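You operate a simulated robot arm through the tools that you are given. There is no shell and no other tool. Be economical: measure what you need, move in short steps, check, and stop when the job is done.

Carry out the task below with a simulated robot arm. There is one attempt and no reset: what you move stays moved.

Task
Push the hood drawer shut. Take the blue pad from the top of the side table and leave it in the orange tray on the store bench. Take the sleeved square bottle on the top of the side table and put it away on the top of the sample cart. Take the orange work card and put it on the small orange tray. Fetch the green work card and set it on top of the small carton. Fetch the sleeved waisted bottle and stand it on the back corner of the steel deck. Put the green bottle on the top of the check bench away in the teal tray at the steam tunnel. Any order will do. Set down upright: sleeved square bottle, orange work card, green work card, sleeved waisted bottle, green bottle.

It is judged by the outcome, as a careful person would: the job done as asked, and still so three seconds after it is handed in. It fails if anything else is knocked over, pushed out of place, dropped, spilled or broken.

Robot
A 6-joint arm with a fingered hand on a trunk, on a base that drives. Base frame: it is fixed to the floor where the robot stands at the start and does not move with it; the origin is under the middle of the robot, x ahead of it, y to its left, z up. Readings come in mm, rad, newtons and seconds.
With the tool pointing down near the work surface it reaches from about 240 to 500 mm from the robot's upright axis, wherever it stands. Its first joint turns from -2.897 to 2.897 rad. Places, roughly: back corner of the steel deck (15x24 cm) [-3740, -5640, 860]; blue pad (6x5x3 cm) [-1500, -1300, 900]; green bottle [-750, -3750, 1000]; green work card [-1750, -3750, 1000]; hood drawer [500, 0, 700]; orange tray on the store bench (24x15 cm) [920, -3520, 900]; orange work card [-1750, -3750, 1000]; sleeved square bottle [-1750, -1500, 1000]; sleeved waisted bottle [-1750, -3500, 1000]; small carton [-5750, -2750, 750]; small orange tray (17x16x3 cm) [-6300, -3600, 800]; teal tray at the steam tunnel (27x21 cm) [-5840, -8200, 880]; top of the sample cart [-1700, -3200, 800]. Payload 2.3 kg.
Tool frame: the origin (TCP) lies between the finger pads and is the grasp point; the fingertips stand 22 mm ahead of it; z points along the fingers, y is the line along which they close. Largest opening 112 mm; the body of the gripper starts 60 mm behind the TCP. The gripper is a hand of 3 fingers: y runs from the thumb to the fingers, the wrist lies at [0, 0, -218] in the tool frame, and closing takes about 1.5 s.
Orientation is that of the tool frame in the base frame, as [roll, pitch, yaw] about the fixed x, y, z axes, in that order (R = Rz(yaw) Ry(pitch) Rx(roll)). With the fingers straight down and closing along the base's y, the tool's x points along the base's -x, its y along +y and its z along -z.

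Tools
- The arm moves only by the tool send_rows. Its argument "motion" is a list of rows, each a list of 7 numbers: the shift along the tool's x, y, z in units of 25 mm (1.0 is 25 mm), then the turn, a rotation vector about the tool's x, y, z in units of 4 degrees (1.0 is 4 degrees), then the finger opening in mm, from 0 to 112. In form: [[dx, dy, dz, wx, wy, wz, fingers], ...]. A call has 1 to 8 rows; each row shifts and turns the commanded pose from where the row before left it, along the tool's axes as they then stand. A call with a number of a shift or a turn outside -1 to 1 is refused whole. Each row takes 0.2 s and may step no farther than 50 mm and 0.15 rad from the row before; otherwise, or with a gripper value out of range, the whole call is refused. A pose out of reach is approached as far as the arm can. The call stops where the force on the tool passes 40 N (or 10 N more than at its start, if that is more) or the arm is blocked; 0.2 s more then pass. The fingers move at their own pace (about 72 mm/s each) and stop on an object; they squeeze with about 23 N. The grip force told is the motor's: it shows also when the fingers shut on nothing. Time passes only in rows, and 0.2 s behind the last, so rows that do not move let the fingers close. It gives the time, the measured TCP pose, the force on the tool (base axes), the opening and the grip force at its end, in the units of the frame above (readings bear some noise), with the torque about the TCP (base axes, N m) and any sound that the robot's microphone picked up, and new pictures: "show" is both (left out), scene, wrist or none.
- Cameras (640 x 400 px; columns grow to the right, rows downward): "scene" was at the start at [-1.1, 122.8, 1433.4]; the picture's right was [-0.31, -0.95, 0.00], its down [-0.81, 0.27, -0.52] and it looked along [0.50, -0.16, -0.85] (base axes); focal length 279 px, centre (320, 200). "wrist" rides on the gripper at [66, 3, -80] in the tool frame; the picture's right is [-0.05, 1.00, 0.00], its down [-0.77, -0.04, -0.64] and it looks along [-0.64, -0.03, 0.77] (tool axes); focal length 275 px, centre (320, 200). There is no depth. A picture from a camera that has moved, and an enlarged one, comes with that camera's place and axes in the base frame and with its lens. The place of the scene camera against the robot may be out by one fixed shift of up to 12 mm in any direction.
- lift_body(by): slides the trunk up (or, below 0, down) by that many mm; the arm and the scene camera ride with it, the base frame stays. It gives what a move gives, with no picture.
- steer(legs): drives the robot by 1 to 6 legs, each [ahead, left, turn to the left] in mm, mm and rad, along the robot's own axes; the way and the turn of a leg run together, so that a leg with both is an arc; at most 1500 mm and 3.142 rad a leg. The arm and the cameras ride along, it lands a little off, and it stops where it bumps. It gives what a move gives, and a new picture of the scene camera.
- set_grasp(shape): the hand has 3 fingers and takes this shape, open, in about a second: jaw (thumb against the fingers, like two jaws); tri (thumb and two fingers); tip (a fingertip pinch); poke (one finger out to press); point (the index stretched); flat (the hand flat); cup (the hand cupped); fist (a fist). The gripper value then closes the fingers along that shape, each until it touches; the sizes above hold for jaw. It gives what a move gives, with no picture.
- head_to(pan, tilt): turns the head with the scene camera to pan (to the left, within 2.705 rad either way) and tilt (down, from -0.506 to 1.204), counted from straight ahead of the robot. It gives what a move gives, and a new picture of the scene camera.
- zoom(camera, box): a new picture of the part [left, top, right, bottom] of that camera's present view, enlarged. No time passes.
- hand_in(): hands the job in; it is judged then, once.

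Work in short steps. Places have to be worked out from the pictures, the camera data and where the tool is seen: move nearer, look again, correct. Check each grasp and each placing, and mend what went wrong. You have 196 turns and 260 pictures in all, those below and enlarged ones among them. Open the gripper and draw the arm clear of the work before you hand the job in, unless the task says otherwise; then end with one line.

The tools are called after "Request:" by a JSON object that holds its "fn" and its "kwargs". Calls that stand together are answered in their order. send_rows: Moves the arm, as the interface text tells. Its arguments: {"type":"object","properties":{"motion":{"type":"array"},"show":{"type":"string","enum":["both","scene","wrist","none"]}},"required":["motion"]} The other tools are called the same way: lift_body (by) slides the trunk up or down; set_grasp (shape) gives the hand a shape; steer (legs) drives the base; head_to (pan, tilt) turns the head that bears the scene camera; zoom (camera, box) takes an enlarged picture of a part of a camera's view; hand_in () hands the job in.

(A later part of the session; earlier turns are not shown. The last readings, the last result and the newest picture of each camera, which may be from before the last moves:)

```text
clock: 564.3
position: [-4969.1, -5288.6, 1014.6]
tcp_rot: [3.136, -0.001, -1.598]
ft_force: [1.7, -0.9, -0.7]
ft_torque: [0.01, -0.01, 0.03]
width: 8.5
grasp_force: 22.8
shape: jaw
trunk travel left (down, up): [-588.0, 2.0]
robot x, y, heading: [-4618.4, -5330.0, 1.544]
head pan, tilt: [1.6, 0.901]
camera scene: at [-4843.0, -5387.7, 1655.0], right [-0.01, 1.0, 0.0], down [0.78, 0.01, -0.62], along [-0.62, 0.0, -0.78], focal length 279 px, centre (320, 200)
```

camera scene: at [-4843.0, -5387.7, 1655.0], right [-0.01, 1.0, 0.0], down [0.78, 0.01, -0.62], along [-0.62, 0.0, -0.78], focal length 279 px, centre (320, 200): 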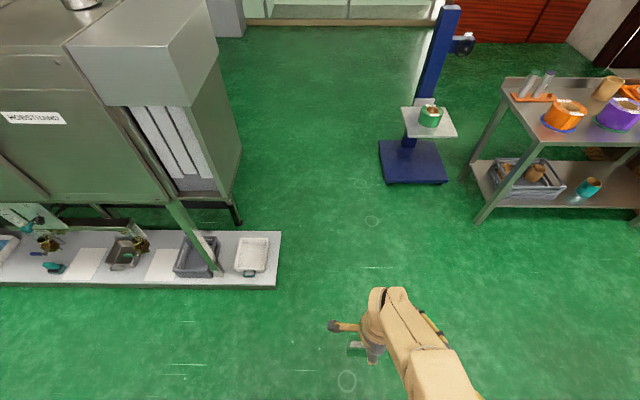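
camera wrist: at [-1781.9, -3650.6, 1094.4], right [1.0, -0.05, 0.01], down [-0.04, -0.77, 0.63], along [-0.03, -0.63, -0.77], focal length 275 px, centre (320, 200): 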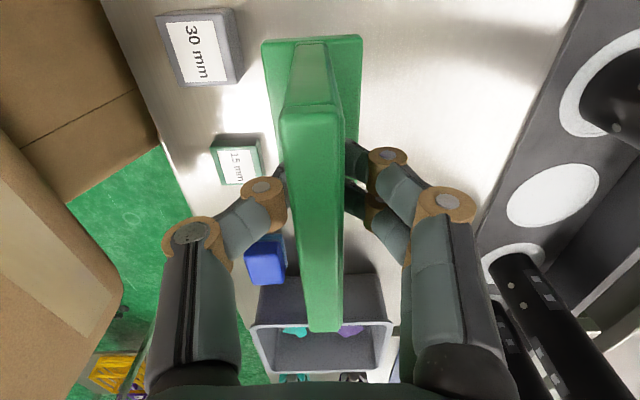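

Request:
{"fn": "steer", "kwargs": {"legs": [[0, 0, 0.027], [1250, 680, 0], [1000, 0, 0]]}}

Request:
{"fn": "head_to", "kwargs": {"pan": 1.4, "tilt": 0.85}}

```text
clock: 576.6
position: [-5712.4, -3038.2, 1014.5]
tcp_rot: [3.137, -0.002, -1.544]
ft_force: [0.1, -0.2, -1.9]
ft_torque: [0.0, -0.01, -0.02]
width: 8.4
grasp_force: 22.6
shape: jaw
trunk travel left (down, up): [-588.0, 2.0]
robot x, y, heading: [-5358.5, -3063.8, 1.603]
head pan, tilt: [1.6, 0.901]
camera scene: at [-5580.6, -3129.7, 1655.0], right [-0.06, 1.0, 0.0], down [0.78, 0.05, -0.62], along [-0.62, -0.04, -0.78], focal length 279 px, centre (320, 200)
```

scene: 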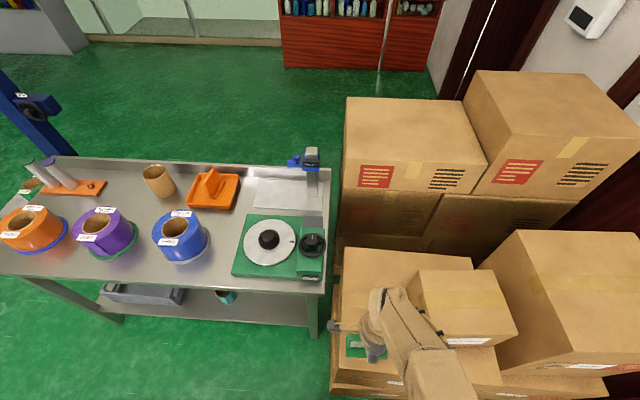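

```text
clock: 577.4
position: [-5712.1, -3037.6, 1016.0]
tcp_rot: [3.138, -0.002, -1.545]
ft_force: [-0.9, 0.5, -0.7]
ft_torque: [-0.02, 0.0, 0.05]
width: 8.3
grasp_force: 23.5
shape: jaw
trunk travel left (down, up): [-588.0, 2.0]
robot x, y, heading: [-5360.4, -3062.6, 1.597]
head pan, tilt: [1.4, 0.85]
camera scene: at [-5582.7, -3114.7, 1658.8], right [0.14, 0.99, 0.0], down [0.74, -0.11, -0.66], along [-0.65, 0.09, -0.75], focal length 279 px, centre (320, 200)
```

scene: 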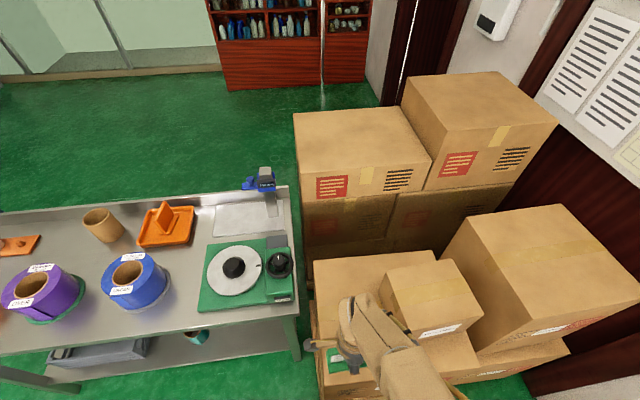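

The small carton's top centre is at about [-5847, -2765, 900]. I'll drive so the card hangs just short of it, then check with the wrist view.

Request:
{"fn": "steer", "kwargs": {"legs": [[0, 0, -0.028], [264, 0, 0], [0, 100, 0]]}}

Request:
{"fn": "zoom", "kwargs": {"camera": "wrist", "box": [0, 0, 640, 400]}}

```text
clock: 580.4
position: [-5810.2, -2764.8, 1014.7]
tcp_rot: [3.138, -0.004, -1.582]
ft_force: [-0.2, 0.4, 0.3]
ft_torque: [-0.01, -0.01, 0.01]
width: 8.3
grasp_force: 22.8
shape: jaw
trunk travel left (down, up): [-588.0, 2.0]
robot x, y, heading: [-5454.2, -2806.4, 1.559]
head pan, tilt: [1.4, 0.85]
camera scene: at [-5683.5, -2845.7, 1658.8], right [0.18, 0.98, 0.0], down [0.74, -0.13, -0.66], along [-0.65, 0.12, -0.75], focal length 279 px, centre (320, 200)
```

scene: 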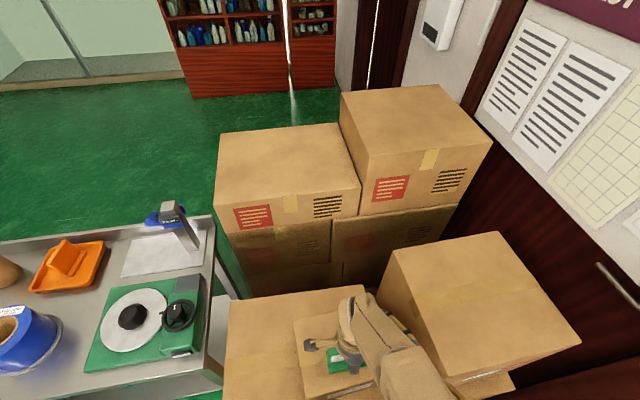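

```text
1.00 times, centred on (320, 200) of wrist (not enlarged: the box is as wide or as high as the picture)
camera zoom: at [-5814.2, -2831.6, 1093.9], right [-1.0, 0.06, 0.01], down [0.05, 0.77, 0.63], along [0.03, 0.63, -0.77], focal length 275 px, centre (320, 200)
```

zoom: 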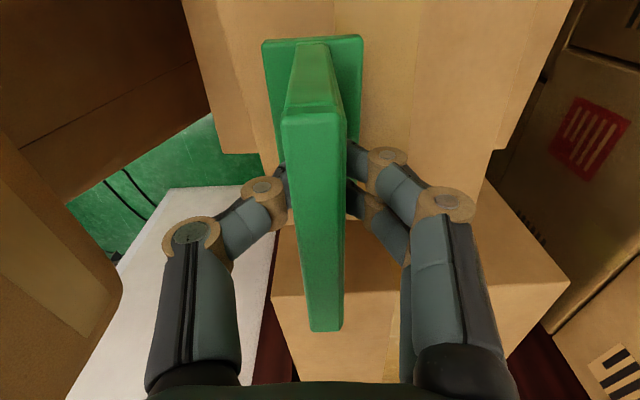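

Request:
{"fn": "zoom", "kwargs": {"camera": "wrist", "box": [120, 0, 640, 325]}}

Request:
{"fn": "zoom", "kwargs": {"camera": "scene", "box": [210, 270, 410, 400]}}

```text
1.23 times, centred on (380, 162) of wrist
camera zoom: at [-5814.2, -2831.6, 1093.9], right [-1.0, 0.06, 0.01], down [0.05, 0.77, 0.63], along [0.03, 0.63, -0.77], focal length 339 px, centre (246, 246)
```

zoom: 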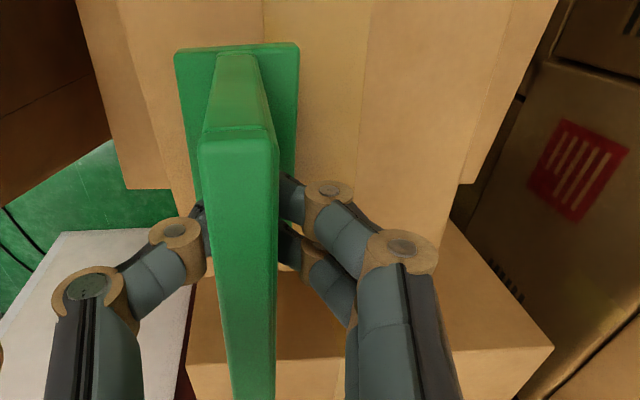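

```text
3.08 times, centred on (310, 335) of scene
camera zoom: at [-5683.5, -2845.7, 1658.8], right [0.18, 0.98, 0.0], down [0.74, -0.13, -0.66], along [-0.65, 0.12, -0.75], focal length 858 px, centre (351, -215)
```

zoom: 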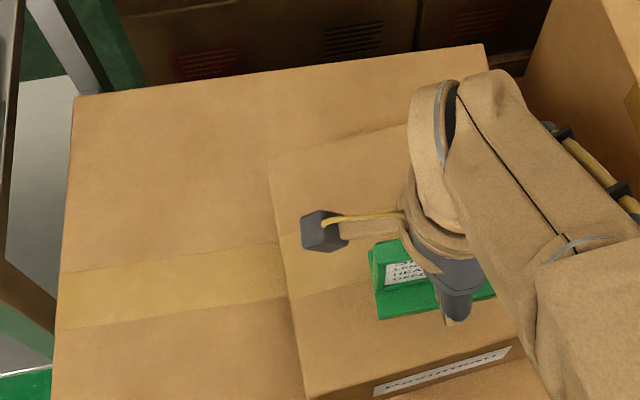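

The carton top spans about x -5940..-5768 and y -2864..-2700. I'll move the card over its centre and begin lowering.

Request:
{"fn": "send_rows", "kwargs": {"motion": [[0.26, 0.84, 0, 0, 0, 0, 0], [0.26, 0.84, 0, 0, 0, 0, 0], [0, 0, 0.6, 0, 0, 0, 0], [0, 0, 0.6, 0, 0, 0, 0]], "show": "both"}}

```text
clock: 581.4
position: [-5852.1, -2775.2, 985.5]
tcp_rot: [3.136, -0.001, -1.582]
ft_force: [0.0, 0.9, -0.4]
ft_torque: [-0.01, 0.0, 0.03]
width: 8.4
grasp_force: 22.9
shape: jaw
trunk travel left (down, up): [-588.0, 2.0]
robot x, y, heading: [-5454.5, -2802.9, 1.56]
head pan, tilt: [1.4, 0.85]
camera scene: at [-5683.6, -2845.6, 1658.8], right [0.18, 0.98, 0.0], down [0.74, -0.13, -0.66], along [-0.65, 0.12, -0.75], focal length 279 px, centre (320, 200)
camera wrist: at [-5856.7, -2843.4, 1064.2], right [-1.0, 0.06, 0.01], down [0.05, 0.77, 0.63], along [0.03, 0.63, -0.77], focal length 275 px, centre (320, 200)
```

scene: 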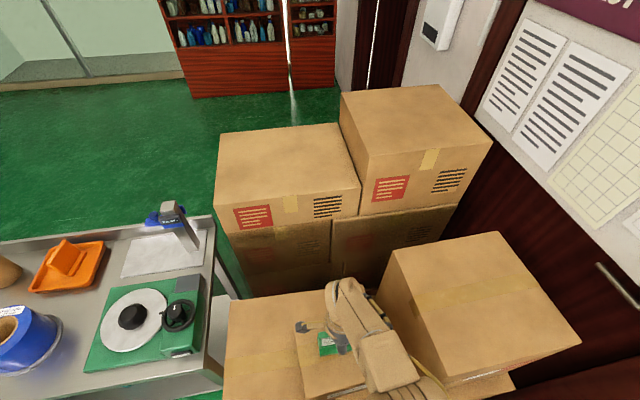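
wrist: 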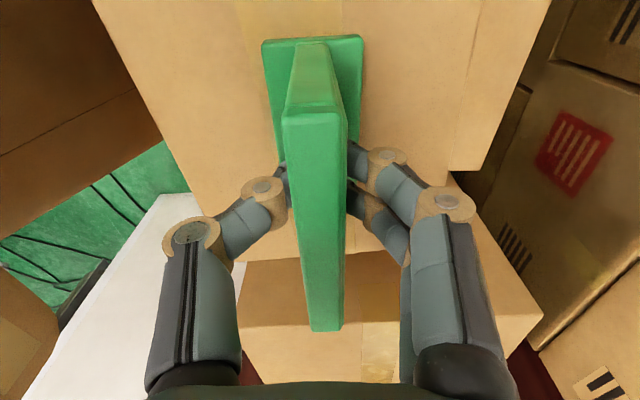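

Request:
{"fn": "zoom", "kwargs": {"camera": "wrist", "box": [80, 0, 560, 300]}}

Request:
{"fn": "zoom", "kwargs": {"camera": "scene", "box": [210, 270, 410, 400]}}

```text
1.33 times, centred on (320, 150) of wrist
camera zoom: at [-5856.7, -2843.4, 1064.2], right [-1.0, 0.06, 0.01], down [0.05, 0.77, 0.63], along [0.03, 0.63, -0.77], focal length 367 px, centre (320, 267)
```

zoom: 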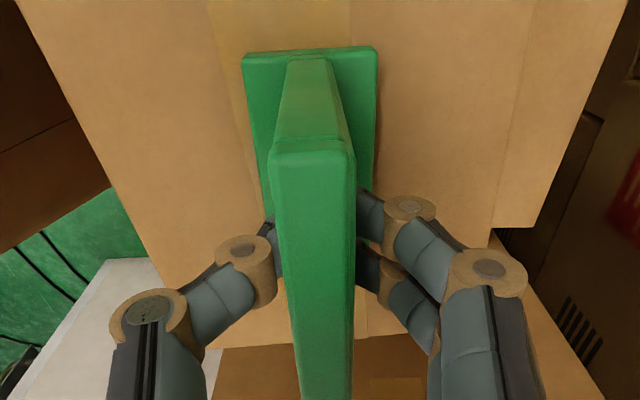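

```text
3.08 times, centred on (310, 335) of scene
camera zoom: at [-5683.6, -2845.6, 1658.8], right [0.18, 0.98, 0.0], down [0.74, -0.13, -0.66], along [-0.65, 0.12, -0.75], focal length 858 px, centre (351, -215)
```

zoom: 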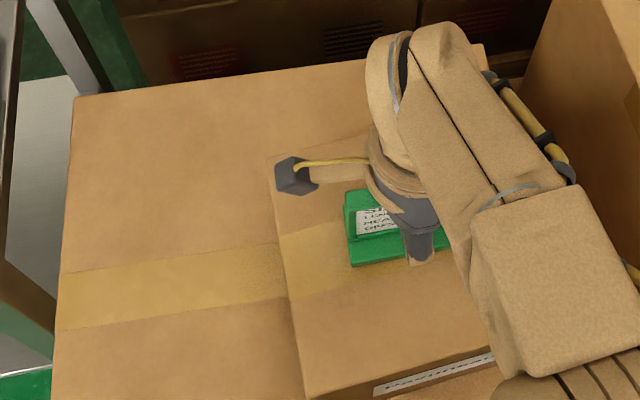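

The card is centred over the carton and nearly touching. I'll lower gently with force stops.

Request:
{"fn": "send_rows", "kwargs": {"motion": [[0, 0, 0.12, 0, 0, 0, 0], [0, 0, 0.12, 0, 0, 0, 0], [0, 0, 0.12, 0, 0, 0, 0], [0, 0, 0.12, 0, 0, 0, 0]], "show": "none"}}

Request:
{"fn": "send_rows", "kwargs": {"motion": [[0, 0, 0.12, 0, 0, 0, 0], [0, 0, 0.12, 0, 0, 0, 0], [0, 0, 0.12, 0, 0, 0, 0]], "show": "none"}}

```text
clock: 582.5
position: [-5851.6, -2777.1, 976.9]
tcp_rot: [3.124, -0.002, -1.583]
ft_force: [5.5, 0.6, 27.7]
ft_torque: [0.0, -0.08, 0.0]
width: 12.4
grasp_force: 23.1
shape: jaw
trunk travel left (down, up): [-588.0, 2.0]
robot x, y, heading: [-5457.6, -2804.1, 1.561]
head pan, tilt: [1.4, 0.85]
stopped in row 4: the force on the tool passed its limit at 41 N (the readings are from after the stop); the commanded pose is now the measured one
```

```text
clock: 582.9
position: [-5851.5, -2776.7, 977.5]
tcp_rot: [3.118, 0.0, -1.583]
ft_force: [7.6, 0.0, 31.7]
ft_torque: [-0.04, -0.19, 0.02]
width: 13.0
grasp_force: 23.1
shape: jaw
trunk travel left (down, up): [-588.0, 2.0]
robot x, y, heading: [-5459.9, -2803.7, 1.563]
head pan, tilt: [1.4, 0.85]
stopped in row 1: the force on the tool passed its limit at 43 N (the readings are from after the stop); the commanded pose is now the measured one
```

In contact. I'll ease up 3 mm, open and look.

Request:
{"fn": "send_rows", "kwargs": {"motion": [[0, 0, -0.1, 0, 0, 0, 10], [0, 0, -0.04, 0, 0, 0, 20], [0, 0, 0, 0, 0, 0, 45], [0, 0, 0, 0, 0, 0, 45], [0, 0, 0, 0, 0, 0, 45]], "show": "both"}}

```text
clock: 584.1
position: [-5855.3, -2775.4, 978.3]
tcp_rot: [3.126, -0.002, -1.581]
ft_force: [-0.8, -0.8, -0.3]
ft_torque: [0.04, -0.02, -0.02]
width: 44.4
grasp_force: 0.0
shape: jaw
trunk travel left (down, up): [-588.0, 2.0]
robot x, y, heading: [-5460.8, -2802.7, 1.561]
head pan, tilt: [1.4, 0.85]
camera scene: at [-5683.3, -2845.5, 1658.8], right [0.18, 0.98, 0.0], down [0.74, -0.13, -0.66], along [-0.65, 0.12, -0.75], focal length 279 px, centre (320, 200)
camera wrist: at [-5858.7, -2843.5, 1057.1], right [-1.0, 0.06, 0.02], down [0.05, 0.77, 0.63], along [0.02, 0.63, -0.77], focal length 275 px, centre (320, 200)
```

scene: 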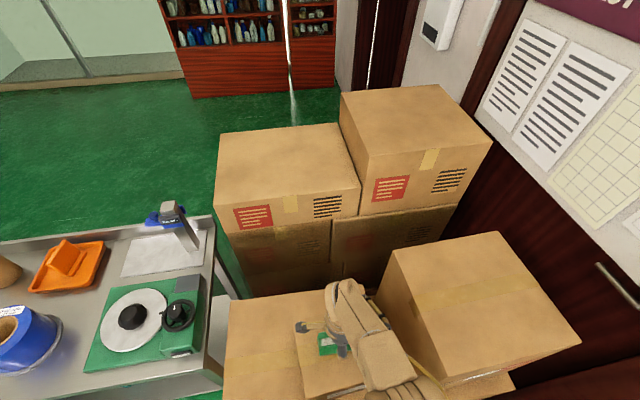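
wrist: 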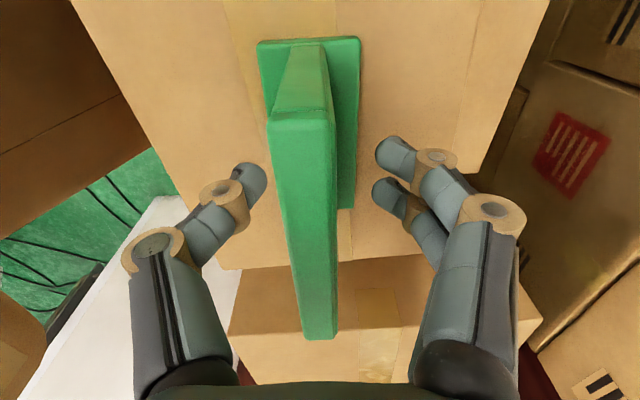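

The card stands on the carton. I'll rise straight up and draw in.

Request:
{"fn": "send_rows", "kwargs": {"motion": [[0, 0, -0.6, 0, 0, 0, 45], [0, 0, -0.8, 0, 0, 0, 45], [0, 0, -0.9, 0, 0, 0, 45], [0, 0, -0.9, 0, 0, 0, 45], [0, -0.8, 0, 0, 0, 0, 45], [0, -0.8, 0, 0, 0, 0, 45]], "show": "wrist"}}

Request:
{"fn": "steer", "kwargs": {"legs": [[0, -200, 0]]}}

Request:
{"fn": "zoom", "kwargs": {"camera": "scene", "box": [150, 150, 470, 350]}}

```text
clock: 585.5
position: [-5814.6, -2778.8, 1057.2]
tcp_rot: [3.125, -0.001, -1.582]
ft_force: [0.0, -0.8, 0.4]
ft_torque: [0.03, 0.02, 0.03]
width: 44.7
grasp_force: 0.0
shape: jaw
trunk travel left (down, up): [-588.0, 2.0]
robot x, y, heading: [-5458.3, -2805.7, 1.565]
head pan, tilt: [1.4, 0.85]
camera wrist: at [-5818.0, -2845.0, 1136.4], right [-1.0, 0.06, 0.02], down [0.05, 0.77, 0.63], along [0.02, 0.63, -0.77], focal length 275 px, centre (320, 200)
```

wrist: 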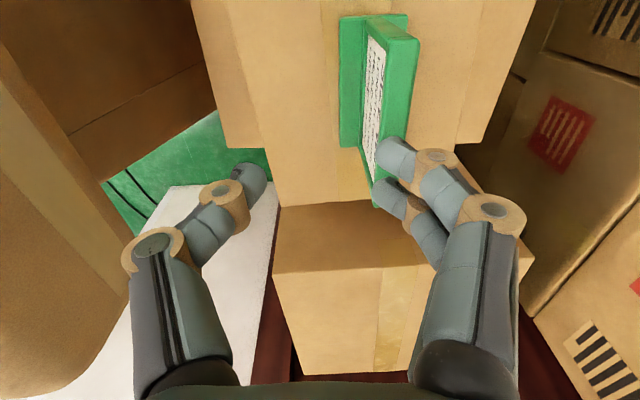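

```text
clock: 587.1
position: [-5608.7, -2779.4, 1057.9]
tcp_rot: [3.125, -0.002, -1.58]
ft_force: [-0.6, 0.0, 0.5]
ft_torque: [0.0, 0.05, 0.01]
width: 44.5
grasp_force: 0.0
shape: jaw
trunk travel left (down, up): [-588.0, 2.0]
robot x, y, heading: [-5258.1, -2802.4, 1.566]
head pan, tilt: [1.4, 0.85]
camera scene: at [-5478.0, -2847.2, 1658.9], right [0.18, 0.98, 0.0], down [0.74, -0.13, -0.66], along [-0.65, 0.12, -0.75], focal length 279 px, centre (320, 200)
```

scene: 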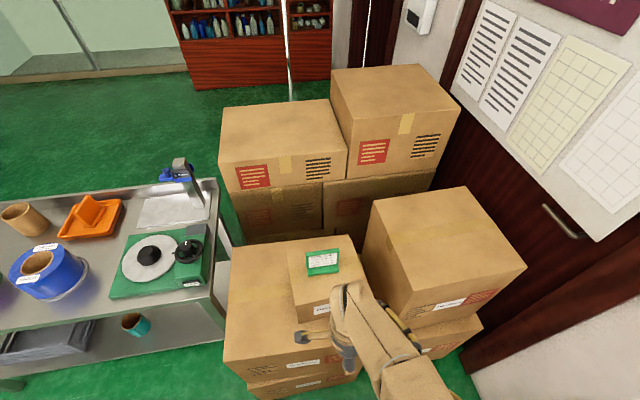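

```text
2.00 times, centred on (310, 250) of scene
camera zoom: at [-5478.0, -2847.2, 1658.9], right [0.18, 0.98, 0.0], down [0.74, -0.13, -0.66], along [-0.65, 0.12, -0.75], focal length 558 px, centre (340, 100)
```

zoom: 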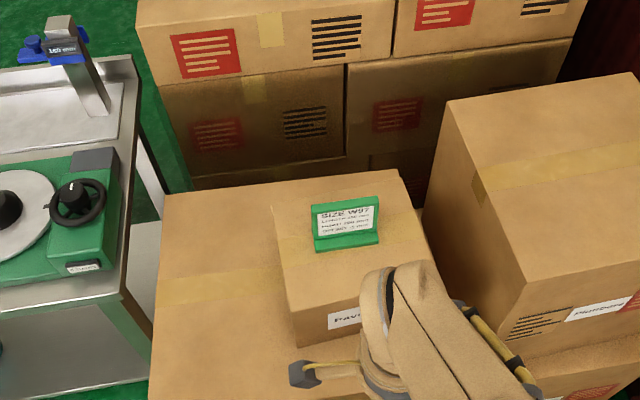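

The green card is on the small carton. Last comes the green bottle on the check bench, so I'll drive back to the east side.

Request:
{"fn": "steer", "kwargs": {"legs": [[0, -300, 0], [-1500, 0, 0], [-1500, 0, 0], [-1110, 0, 0], [0, 0, 1.575]]}}

```text
clock: 612.6
position: [-4927.6, -7321.1, 1056.9]
tcp_rot: [3.126, -0.002, 0.037]
ft_force: [0.5, -0.2, -0.2]
ft_torque: [-0.02, 0.02, 0.02]
width: 44.6
grasp_force: 0.1
shape: jaw
trunk travel left (down, up): [-588.0, 2.0]
robot x, y, heading: [-4920.2, -6961.4, -3.102]
head pan, tilt: [1.4, 0.85]
camera scene: at [-4868.6, -7176.9, 1658.8], right [-0.99, 0.13, 0.0], down [0.1, 0.74, -0.66], along [-0.09, -0.65, -0.75], focal length 279 px, centre (320, 200)
```

scene: 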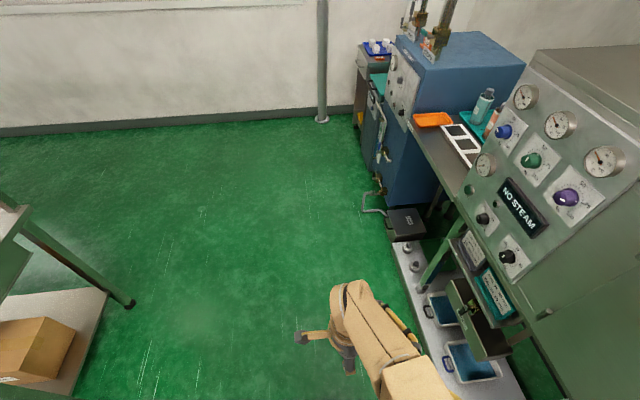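

Request:
{"fn": "zoom", "kwargs": {"camera": "scene", "box": [340, 30, 560, 200]}}

Request:
{"fn": "steer", "kwargs": {"legs": [[0, 0, -0.04], [0, -40, 0], [-1450, 0, 0], [-1020, 0, 0], [0, 0, -1.57]]}}

```text
2.35 times, centred on (450, 115) of scene
camera zoom: at [-4868.6, -7176.9, 1658.8], right [-0.99, 0.13, 0.0], down [0.1, 0.74, -0.66], along [-0.09, -0.65, -0.75], focal length 656 px, centre (14, 400)
```

zoom: 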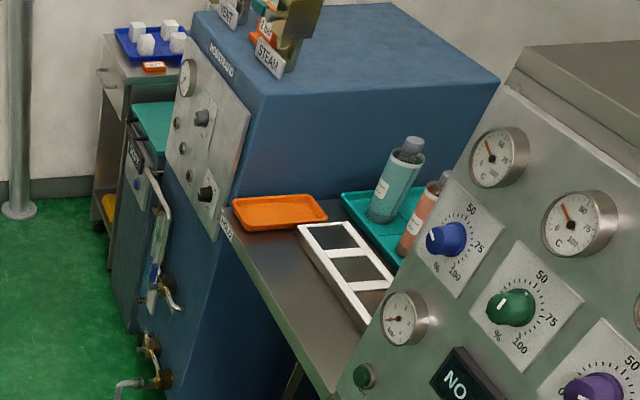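

```text
clock: 629.2
position: [-2831.0, -6936.0, 1057.5]
tcp_rot: [3.126, -0.002, -1.587]
ft_force: [-0.3, 0.5, 0.9]
ft_torque: [-0.03, 0.0, 0.02]
width: 44.6
grasp_force: 0.1
shape: jaw
trunk travel left (down, up): [-588.0, 2.0]
robot x, y, heading: [-2480.1, -6962.4, 1.553]
head pan, tilt: [1.4, 0.85]
camera scene: at [-2699.7, -7004.9, 1658.8], right [0.18, 0.98, 0.0], down [0.74, -0.14, -0.66], along [-0.65, 0.12, -0.75], focal length 279 px, centre (320, 200)
```

scene: 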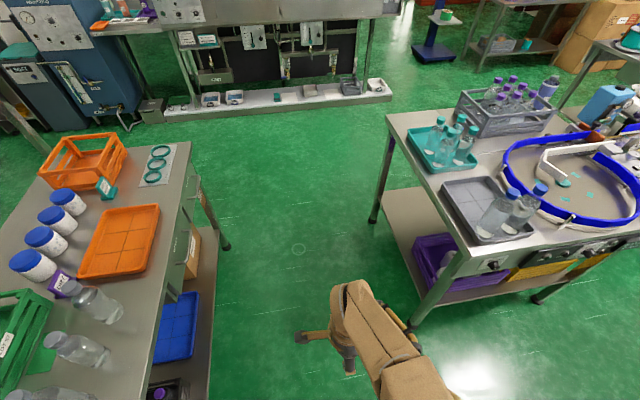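

I can see the teal tray between the boiler and the tunnel's control end. I'll continue north and east to the check bench.

Request:
{"fn": "steer", "kwargs": {"legs": [[0, 0, 0.018], [1500, 0, 0], [1500, 0, 0], [1500, 0, 0]]}}

Request:
{"fn": "steer", "kwargs": {"legs": [[0, -1250, 0], [0, -1200, 0], [-900, 0, 0]]}}

```text
clock: 650.8
position: [-2801.6, -2497.0, 1056.2]
tcp_rot: [3.127, -0.002, -1.577]
ft_force: [0.5, 0.2, 0.2]
ft_torque: [0.01, 0.01, 0.0]
width: 44.6
grasp_force: 0.0
shape: jaw
trunk travel left (down, up): [-588.0, 2.0]
robot x, y, heading: [-2445.9, -2518.6, 1.572]
head pan, tilt: [1.4, 0.85]
camera scene: at [-2669.1, -2563.7, 1658.9], right [0.17, 0.99, 0.0], down [0.74, -0.13, -0.66], along [-0.65, 0.11, -0.75], focal length 279 px, centre (320, 200)
```

scene: 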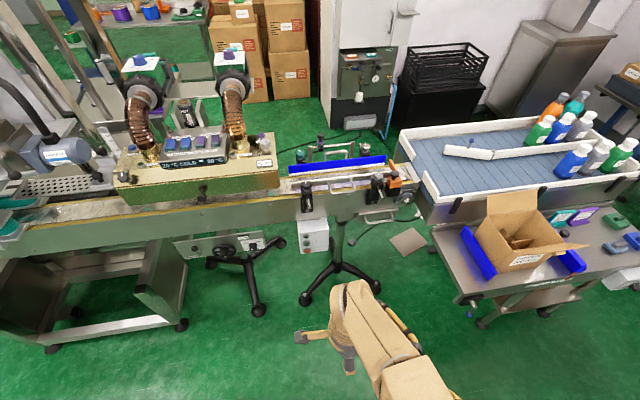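

```text
clock: 666.9
position: [-346.9, -3353.5, 1056.6]
tcp_rot: [3.125, -0.001, -1.547]
ft_force: [0.9, 0.5, 0.5]
ft_torque: [0.02, 0.01, -0.01]
width: 44.7
grasp_force: 0.0
shape: jaw
trunk travel left (down, up): [-588.0, 2.0]
robot x, y, heading: [11.5, -3368.2, 1.597]
head pan, tilt: [1.4, 0.85]
camera scene: at [-211.8, -3416.0, 1658.8], right [0.14, 0.99, 0.0], down [0.74, -0.11, -0.66], along [-0.65, 0.09, -0.75], focal length 279 px, centre (320, 200)
```

scene: 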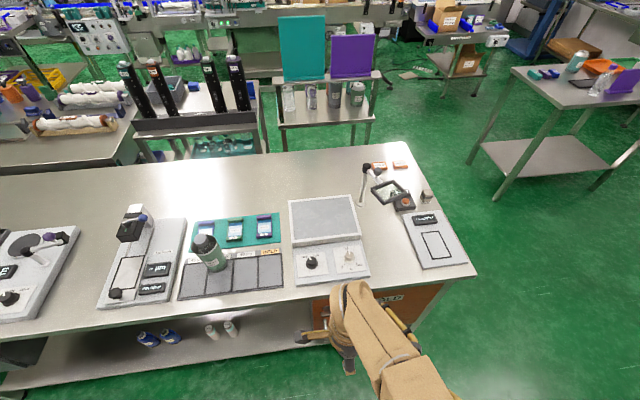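

The bottle is at about [-671, -3686]. I'll line up beside it and edge towards the bench.

Request:
{"fn": "steer", "kwargs": {"legs": [[0, 0, -0.027], [-338, 0, 0], [0, 240, 0]]}}

Request:
{"fn": "zoom", "kwargs": {"camera": "wrist", "box": [0, 0, 640, 400]}}

```text
clock: 670.8
position: [-579.9, -3675.9, 1056.6]
tcp_rot: [3.126, -0.002, -1.569]
ft_force: [0.2, -0.6, 0.3]
ft_torque: [0.0, -0.01, 0.01]
width: 44.6
grasp_force: 0.1
shape: jaw
trunk travel left (down, up): [-588.0, 2.0]
robot x, y, heading: [-226.9, -3699.1, 1.573]
head pan, tilt: [1.4, 0.85]
camera scene: at [-447.5, -3742.8, 1658.8], right [0.17, 0.99, 0.0], down [0.74, -0.13, -0.66], along [-0.65, 0.11, -0.75], focal length 279 px, centre (320, 200)
```

scene: 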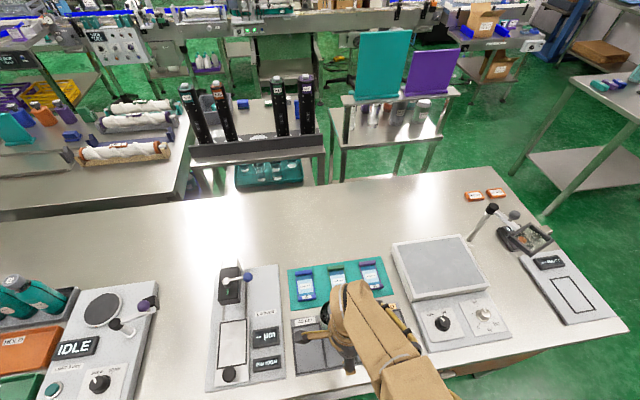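

```text
1.00 times, centred on (320, 200) of wrist (not enlarged: the box is as wide or as high as the picture)
camera zoom: at [-583.2, -3743.5, 1136.0], right [-1.0, 0.05, 0.02], down [0.05, 0.77, 0.63], along [0.02, 0.63, -0.77], focal length 275 px, centre (320, 200)
```

zoom: 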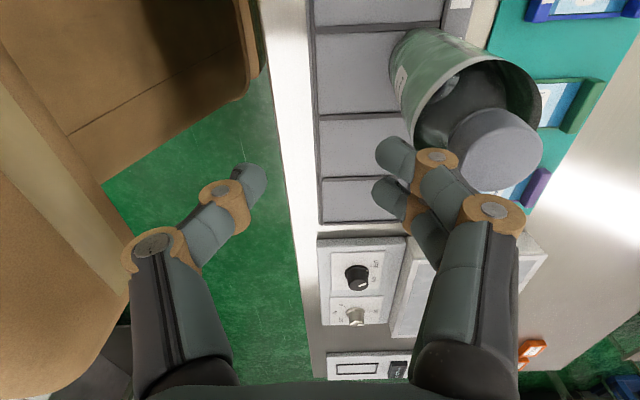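

The cap is close to fingertip height (~1023). I'll raise the hand and open it before moving over the bottle.

Request:
{"fn": "send_rows", "kwargs": {"motion": [[0, 0, -0.8, 0, 0, 0, 108], [0, 0, -0.8, 0, 0, 0, 108], [0, 0, -0.8, 0, 0, 0, 108], [0.2, 0, -0.3, 0, 0, 0, 108]], "show": "none"}}

Request:
{"fn": "steer", "kwargs": {"legs": [[0, 84, 0]]}}

Request:
{"fn": "zoom", "kwargs": {"camera": "wrist", "box": [0, 0, 640, 400]}}

```text
clock: 671.8
position: [-580.0, -3681.7, 1123.2]
tcp_rot: [3.126, -0.001, -1.57]
ft_force: [0.2, 0.1, -0.8]
ft_torque: [-0.05, 0.02, -0.02]
width: 108.0
grasp_force: 0.0
shape: jaw
trunk travel left (down, up): [-588.0, 2.0]
robot x, y, heading: [-221.8, -3699.8, 1.573]
head pan, tilt: [1.4, 0.85]
```

```text
clock: 672.9
position: [-665.3, -3682.3, 1123.0]
tcp_rot: [3.124, -0.002, -1.573]
ft_force: [0.4, 0.7, -0.5]
ft_torque: [-0.04, 0.0, 0.01]
width: 107.8
grasp_force: 0.1
shape: jaw
trunk travel left (down, up): [-588.0, 2.0]
robot x, y, heading: [-307.9, -3699.2, 1.575]
head pan, tilt: [1.4, 0.85]
camera scene: at [-533.4, -3742.5, 1658.7], right [0.17, 0.99, 0.0], down [0.74, -0.13, -0.66], along [-0.65, 0.11, -0.75], focal length 279 px, centre (320, 200)
```

scene: 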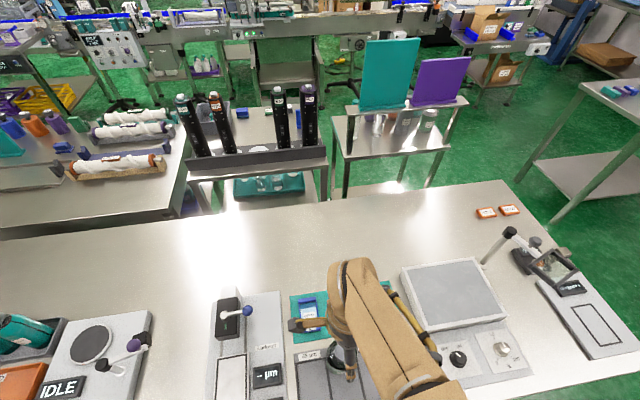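

```text
1.00 times, centred on (320, 200) of wrist (not enlarged: the box is as wide or as high as the picture)
camera zoom: at [-668.6, -3748.5, 1202.7], right [-1.0, 0.05, 0.01], down [0.05, 0.77, 0.63], along [0.02, 0.63, -0.77], focal length 275 px, centre (320, 200)
```

zoom: 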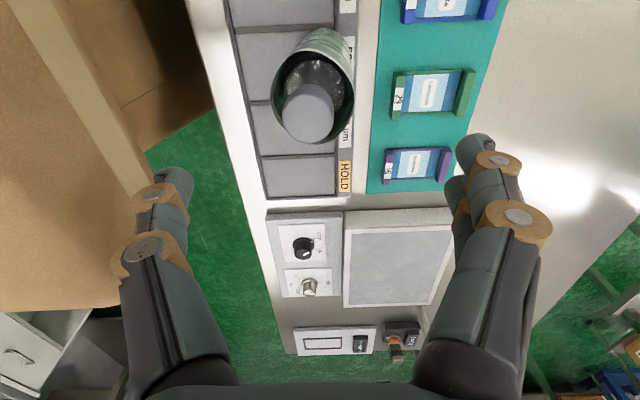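

The cap centre triangulates to [-661, -3680, 1030]. I'll centre and descend most of the way, then check.

Request:
{"fn": "send_rows", "kwargs": {"motion": [[-0.1, -0.17, 0.8, 0, 0, 0, 110], [0, 0, 0.9, 0, 0, 0, 110], [0, 0, 0.9, 0, 0, 0, 110], [0, 0, 0.9, 0, 0, 0, 110], [0, 0, 0.9, 0, 0, 0, 110]], "show": "both"}}

```text
clock: 674.1
position: [-661.4, -3677.4, 1014.0]
tcp_rot: [3.127, -0.001, -1.572]
ft_force: [-0.1, -0.1, 0.1]
ft_torque: [0.0, 0.01, 0.01]
width: 110.1
grasp_force: 0.1
shape: jaw
trunk travel left (down, up): [-588.0, 2.0]
robot x, y, heading: [-310.5, -3698.5, 1.571]
head pan, tilt: [1.4, 0.85]
camera scene: at [-532.8, -3742.5, 1658.8], right [0.17, 0.99, 0.0], down [0.74, -0.13, -0.66], along [-0.65, 0.11, -0.75], focal length 279 px, centre (320, 200)
camera wrist: at [-664.9, -3744.5, 1092.1], right [-1.0, 0.05, 0.02], down [0.05, 0.77, 0.63], along [0.02, 0.63, -0.77], focal length 275 px, centre (320, 200)
```

scene: 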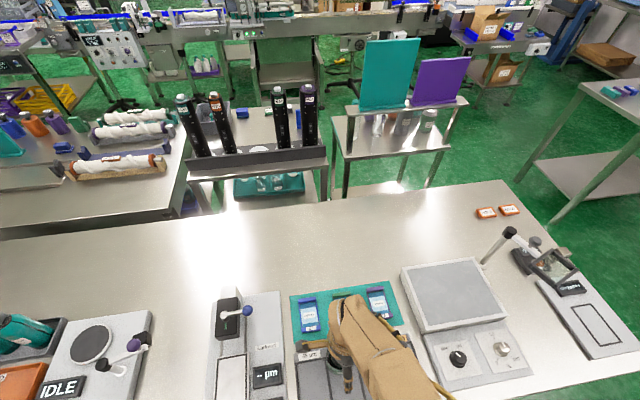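
wrist: 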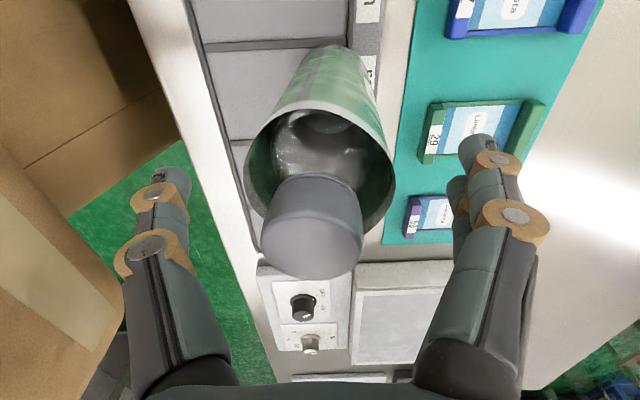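

Well centred. I'll descend 30 mm more and close.

Request:
{"fn": "send_rows", "kwargs": {"motion": [[0, 0, 0.6, 0, 0, 0, 110], [0, 0, 0.6, 0, 0, 0, 110], [0, 0, 0, 0, 0, 0, 30], [0, 0, 0, 0, 0, 0, 30], [0, 0, 0, 0, 0, 0, 30], [0, 0, 0, 0, 0, 0, 30], [0, 0, 0, 0, 0, 0, 30]], "show": "wrist"}}

```text
clock: 675.7
position: [-663.4, -3677.7, 983.3]
tcp_rot: [3.127, -0.001, -1.573]
ft_force: [-0.2, 0.5, 0.3]
ft_torque: [0.02, 0.01, 0.0]
width: 43.3
grasp_force: 23.2
shape: jaw
trunk travel left (down, up): [-588.0, 2.0]
robot x, y, heading: [-308.8, -3700.7, 1.573]
head pan, tilt: [1.4, 0.85]
camera wrist: at [-665.9, -3745.8, 1062.5], right [-1.0, 0.05, 0.02], down [0.05, 0.77, 0.63], along [0.02, 0.63, -0.77], focal length 275 px, centre (320, 200)
```

wrist: 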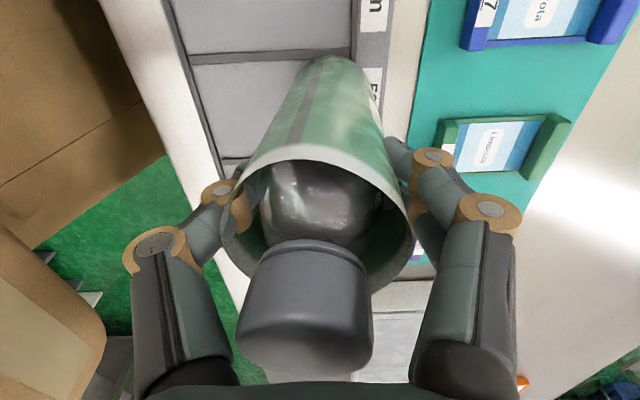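

The grip seems to be on the shoulder. I'll reopen a little, go 10 mm lower and regrip for security.

Request:
{"fn": "send_rows", "kwargs": {"motion": [[0, 0, 0, 0, 0, 0, 80], [0, 0, 0, 0, 0, 0, 80], [0, 0, 0.4, 0, 0, 0, 80], [0, 0, 0, 0, 0, 0, 30], [0, 0, 0, 0, 0, 0, 30], [0, 0, 0, 0, 0, 0, 30], [0, 0, 0, 0, 0, 0, 30]], "show": "none"}}

Request:
{"fn": "send_rows", "kwargs": {"motion": [[0, 0, -0.4, 0, 0, 0, 25], [0, 0, -0.8, 0, 0, 0, 25], [0, 0, -0.9, 0, 0, 0, 25], [0, 0, -0.9, 0, 0, 0, 25]], "show": "both"}}

```text
clock: 677.3
position: [-662.5, -3679.0, 973.5]
tcp_rot: [3.126, -0.003, -1.572]
ft_force: [0.2, -0.7, -0.1]
ft_torque: [0.01, 0.07, 0.01]
width: 43.2
grasp_force: 22.9
shape: jaw
trunk travel left (down, up): [-588.0, 2.0]
robot x, y, heading: [-312.9, -3698.9, 1.573]
head pan, tilt: [1.4, 0.85]
```

```text
clock: 678.3
position: [-662.7, -3677.2, 1047.5]
tcp_rot: [3.125, -0.004, -1.574]
ft_force: [-0.2, -0.4, -2.9]
ft_torque: [-0.03, -0.01, 0.0]
width: 43.0
grasp_force: 23.0
shape: jaw
trunk travel left (down, up): [-588.0, 2.0]
robot x, y, heading: [-305.7, -3698.9, 1.579]
head pan, tilt: [1.4, 0.85]
camera scene: at [-532.6, -3742.5, 1658.8], right [0.17, 0.99, 0.0], down [0.74, -0.13, -0.66], along [-0.65, 0.11, -0.75], focal length 279 px, centre (320, 200)
camera wrist: at [-665.4, -3745.2, 1126.8], right [-1.0, 0.05, 0.02], down [0.05, 0.77, 0.63], along [0.02, 0.63, -0.77], focal length 275 px, centre (320, 200)
```

scene: 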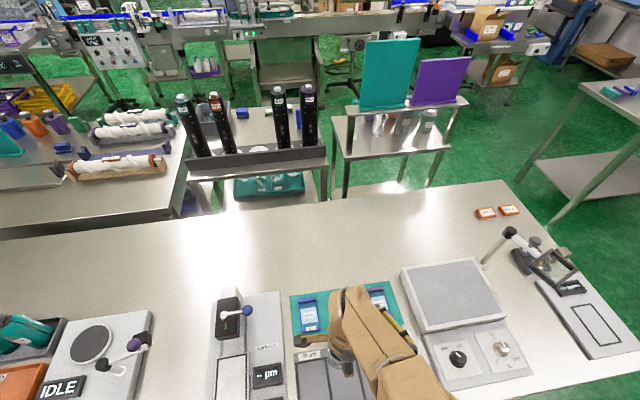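
wrist: 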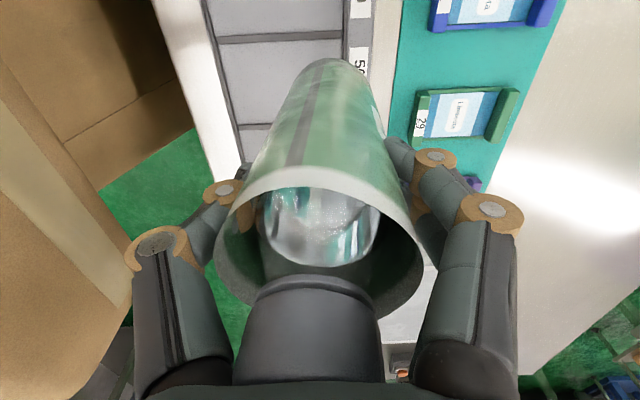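

The bottle is held firmly at a constant 43 mm. I'll drive back around toward the steam tunnel.

Request:
{"fn": "steer", "kwargs": {"legs": [[0, -320, 0], [1220, 0, 0], [0, 1250, 0], [0, 1200, 0]]}}

Request:
{"fn": "steer", "kwargs": {"legs": [[-1500, 0, 0], [-1500, 0, 0], [-1480, 0, 0], [0, 0, 1.57]]}}

```text
clock: 697.7
position: [-2838.5, -2652.5, 1047.6]
tcp_rot: [3.125, -0.001, -1.508]
ft_force: [0.0, -0.2, -2.9]
ft_torque: [-0.01, 0.02, 0.0]
width: 43.2
grasp_force: 22.6
shape: jaw
trunk travel left (down, up): [-588.0, 2.0]
robot x, y, heading: [-2485.1, -2651.8, 1.637]
head pan, tilt: [1.4, 0.85]
camera scene: at [-2705.6, -2707.9, 1658.8], right [0.11, 0.99, 0.0], down [0.75, -0.08, -0.66], along [-0.66, 0.07, -0.75], focal length 279 px, centre (320, 200)
```

scene: 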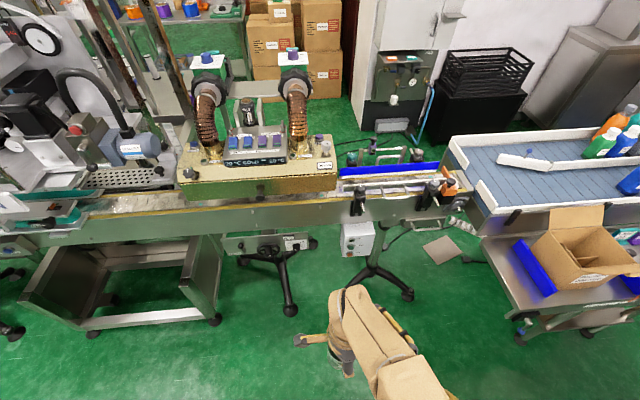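

```text
clock: 722.2
position: [-2303.9, -7479.4, 1047.6]
tcp_rot: [3.127, -0.002, -0.23]
ft_force: [-0.4, -0.4, -2.2]
ft_torque: [-0.02, -0.01, 0.0]
width: 43.0
grasp_force: 23.4
shape: jaw
trunk travel left (down, up): [-588.0, 2.0]
robot x, y, heading: [-2204.8, -7136.7, 2.913]
head pan, tilt: [1.4, 0.85]
stopped in leg 4: the robot was blocked; the commanded pose is now the measured one
camera scene: at [-2213.4, -7360.7, 1658.6], right [-0.92, 0.39, 0.0], down [0.29, 0.69, -0.66], along [-0.26, -0.61, -0.75], focal length 279 px, centre (320, 200)
```

scene: 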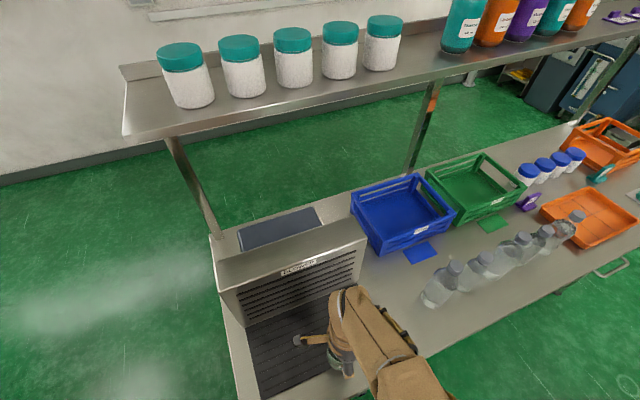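

Drift from a heading error put me too close to the bench, and the turn was blocked, though nothing looks displaced. I'll undo the turn, move clear and retry.

Request:
{"fn": "steer", "kwargs": {"legs": [[0, 0, -1.34], [150, 0, 0]]}}

```text
clock: 726.9
position: [-2554.4, -6967.3, 1048.3]
tcp_rot: [3.126, -0.003, -1.578]
ft_force: [-0.2, 1.8, -3.0]
ft_torque: [-0.04, -0.05, 0.0]
width: 42.6
grasp_force: 23.3
shape: jaw
trunk travel left (down, up): [-588.0, 2.0]
robot x, y, heading: [-2202.9, -6989.6, 1.565]
head pan, tilt: [1.4, 0.85]
camera scene: at [-2425.9, -7032.2, 1658.8], right [0.17, 0.98, 0.0], down [0.74, -0.13, -0.66], along [-0.65, 0.11, -0.75], focal length 279 px, centre (320, 200)
```

scene: 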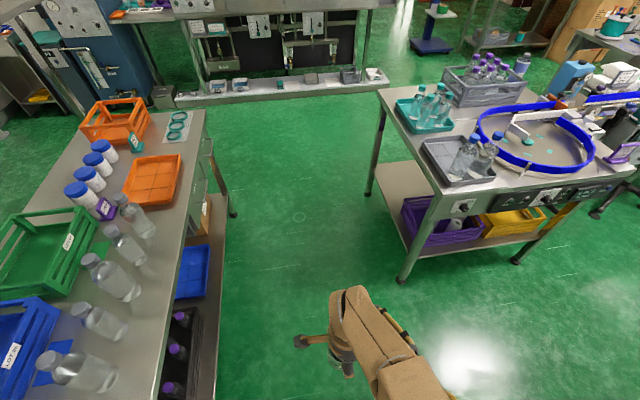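

The bench items all stand. I'll take a look at the east table behind me, then continue.

Request:
{"fn": "head_to", "kwargs": {"pan": -1.6, "tilt": 0.7}}

Request:
{"fn": "steer", "kwargs": {"legs": [[60, 330, 0], [0, 0, 1.575]]}}

```text
clock: 729.5
position: [-2553.5, -6968.8, 1048.1]
tcp_rot: [3.125, -0.002, -1.578]
ft_force: [0.6, 0.6, -2.5]
ft_torque: [0.02, -0.02, 0.01]
width: 42.6
grasp_force: 23.2
shape: jaw
trunk travel left (down, up): [-588.0, 2.0]
robot x, y, heading: [-2202.8, -6988.1, 1.563]
head pan, tilt: [-1.6, 0.7]
camera scene: at [-2264.0, -7049.6, 1671.1], right [-0.03, -1.0, 0.0], down [-0.64, 0.02, -0.77], along [0.76, -0.03, -0.64], focal length 279 px, centre (320, 200)
```

scene: 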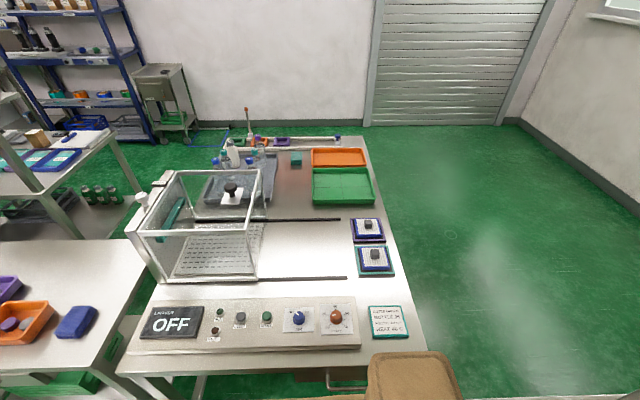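

```text
clock: 735.6
position: [-2538.3, -7284.7, 1047.9]
tcp_rot: [3.125, -0.001, 0.037]
ft_force: [0.0, 0.5, -2.9]
ft_torque: [0.02, 0.0, -0.01]
width: 42.3
grasp_force: 23.2
shape: jaw
trunk travel left (down, up): [-588.0, 2.0]
robot x, y, heading: [-2532.5, -6934.0, -3.102]
head pan, tilt: [-1.6, 0.7]
camera scene: at [-2471.8, -6981.0, 1671.1], right [1.0, 0.01, 0.0], down [0.01, -0.64, -0.77], along [-0.01, 0.77, -0.64], focal length 279 px, centre (320, 200)
```

scene: 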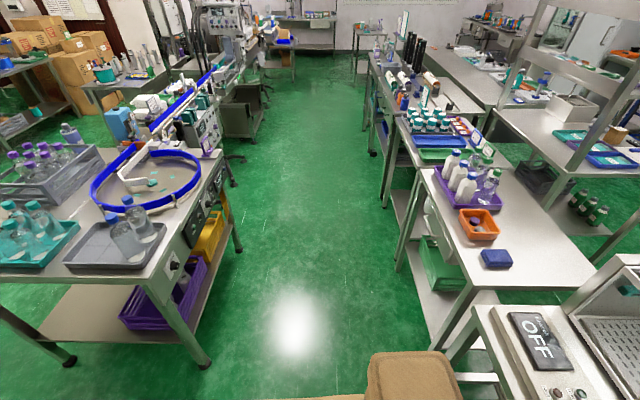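

All is in order. I'll continue west, turn to heading south and look at the teal tray.

Request:
{"fn": "steer", "kwargs": {"legs": [[0, 0, -0.04], [1450, 0, 0], [950, 0, 0], [0, 0, 1.57], [650, 0, 0]]}}

Request:
{"fn": "head_to", "kwargs": {"pan": -1.1, "tilt": 0.65}}

```text
clock: 754.8
position: [-4555.3, -7627.5, 1048.0]
tcp_rot: [3.126, -0.002, 1.604]
ft_force: [-0.3, 0.3, -3.0]
ft_torque: [0.06, 0.0, -0.04]
width: 42.1
grasp_force: 23.0
shape: jaw
trunk travel left (down, up): [-588.0, 2.0]
robot x, y, heading: [-4906.9, -7622.8, -1.532]
head pan, tilt: [-1.6, 0.7]
camera scene: at [-4859.3, -7551.9, 1671.1], right [-0.01, 1.0, 0.0], down [0.64, 0.01, -0.77], along [-0.77, -0.01, -0.64], focal length 279 px, centre (320, 200)
```

scene: 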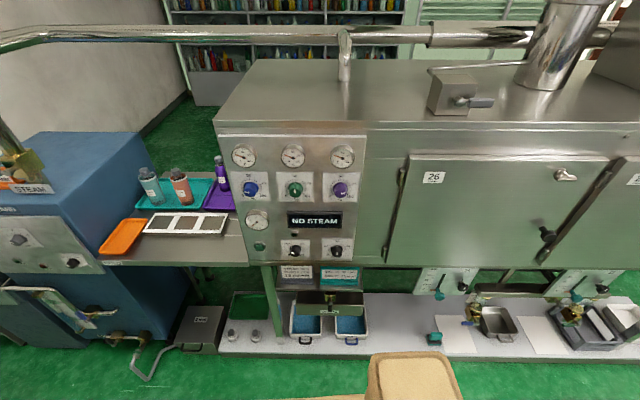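

```text
clock: 755.7
position: [-4554.5, -7627.7, 1048.4]
tcp_rot: [3.125, -0.001, 1.605]
ft_force: [0.4, -0.6, -2.5]
ft_torque: [0.05, -0.01, -0.02]
width: 42.4
grasp_force: 22.8
shape: jaw
trunk travel left (down, up): [-588.0, 2.0]
robot x, y, heading: [-4907.8, -7619.0, -1.53]
head pan, tilt: [-1.1, 0.649]
camera scene: at [-4850.2, -7593.1, 1675.5], right [-0.49, 0.87, 0.0], down [0.53, 0.29, -0.8], along [-0.7, -0.39, -0.6], focal length 279 px, centre (320, 200)
```

scene: 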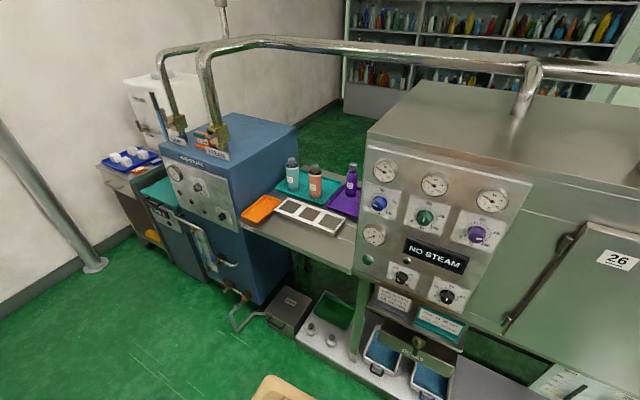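

Request:
{"fn": "zoom", "kwargs": {"camera": "scene", "box": [230, 145, 390, 265]}}

```text
3.33 times, centred on (310, 205) of scene
camera zoom: at [-4850.2, -7593.1, 1675.5], right [-0.49, 0.87, 0.0], down [0.53, 0.29, -0.8], along [-0.7, -0.39, -0.6], focal length 929 px, centre (353, 183)
```

zoom: 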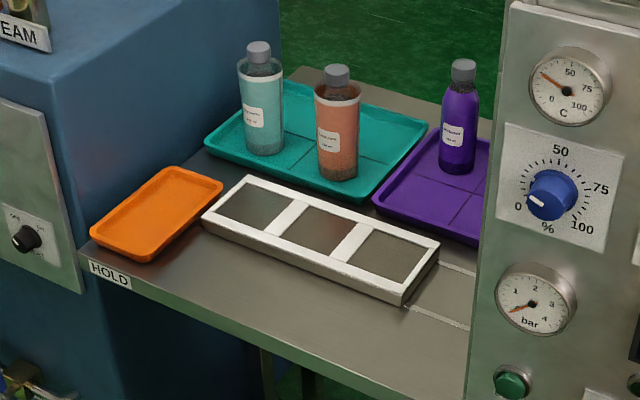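

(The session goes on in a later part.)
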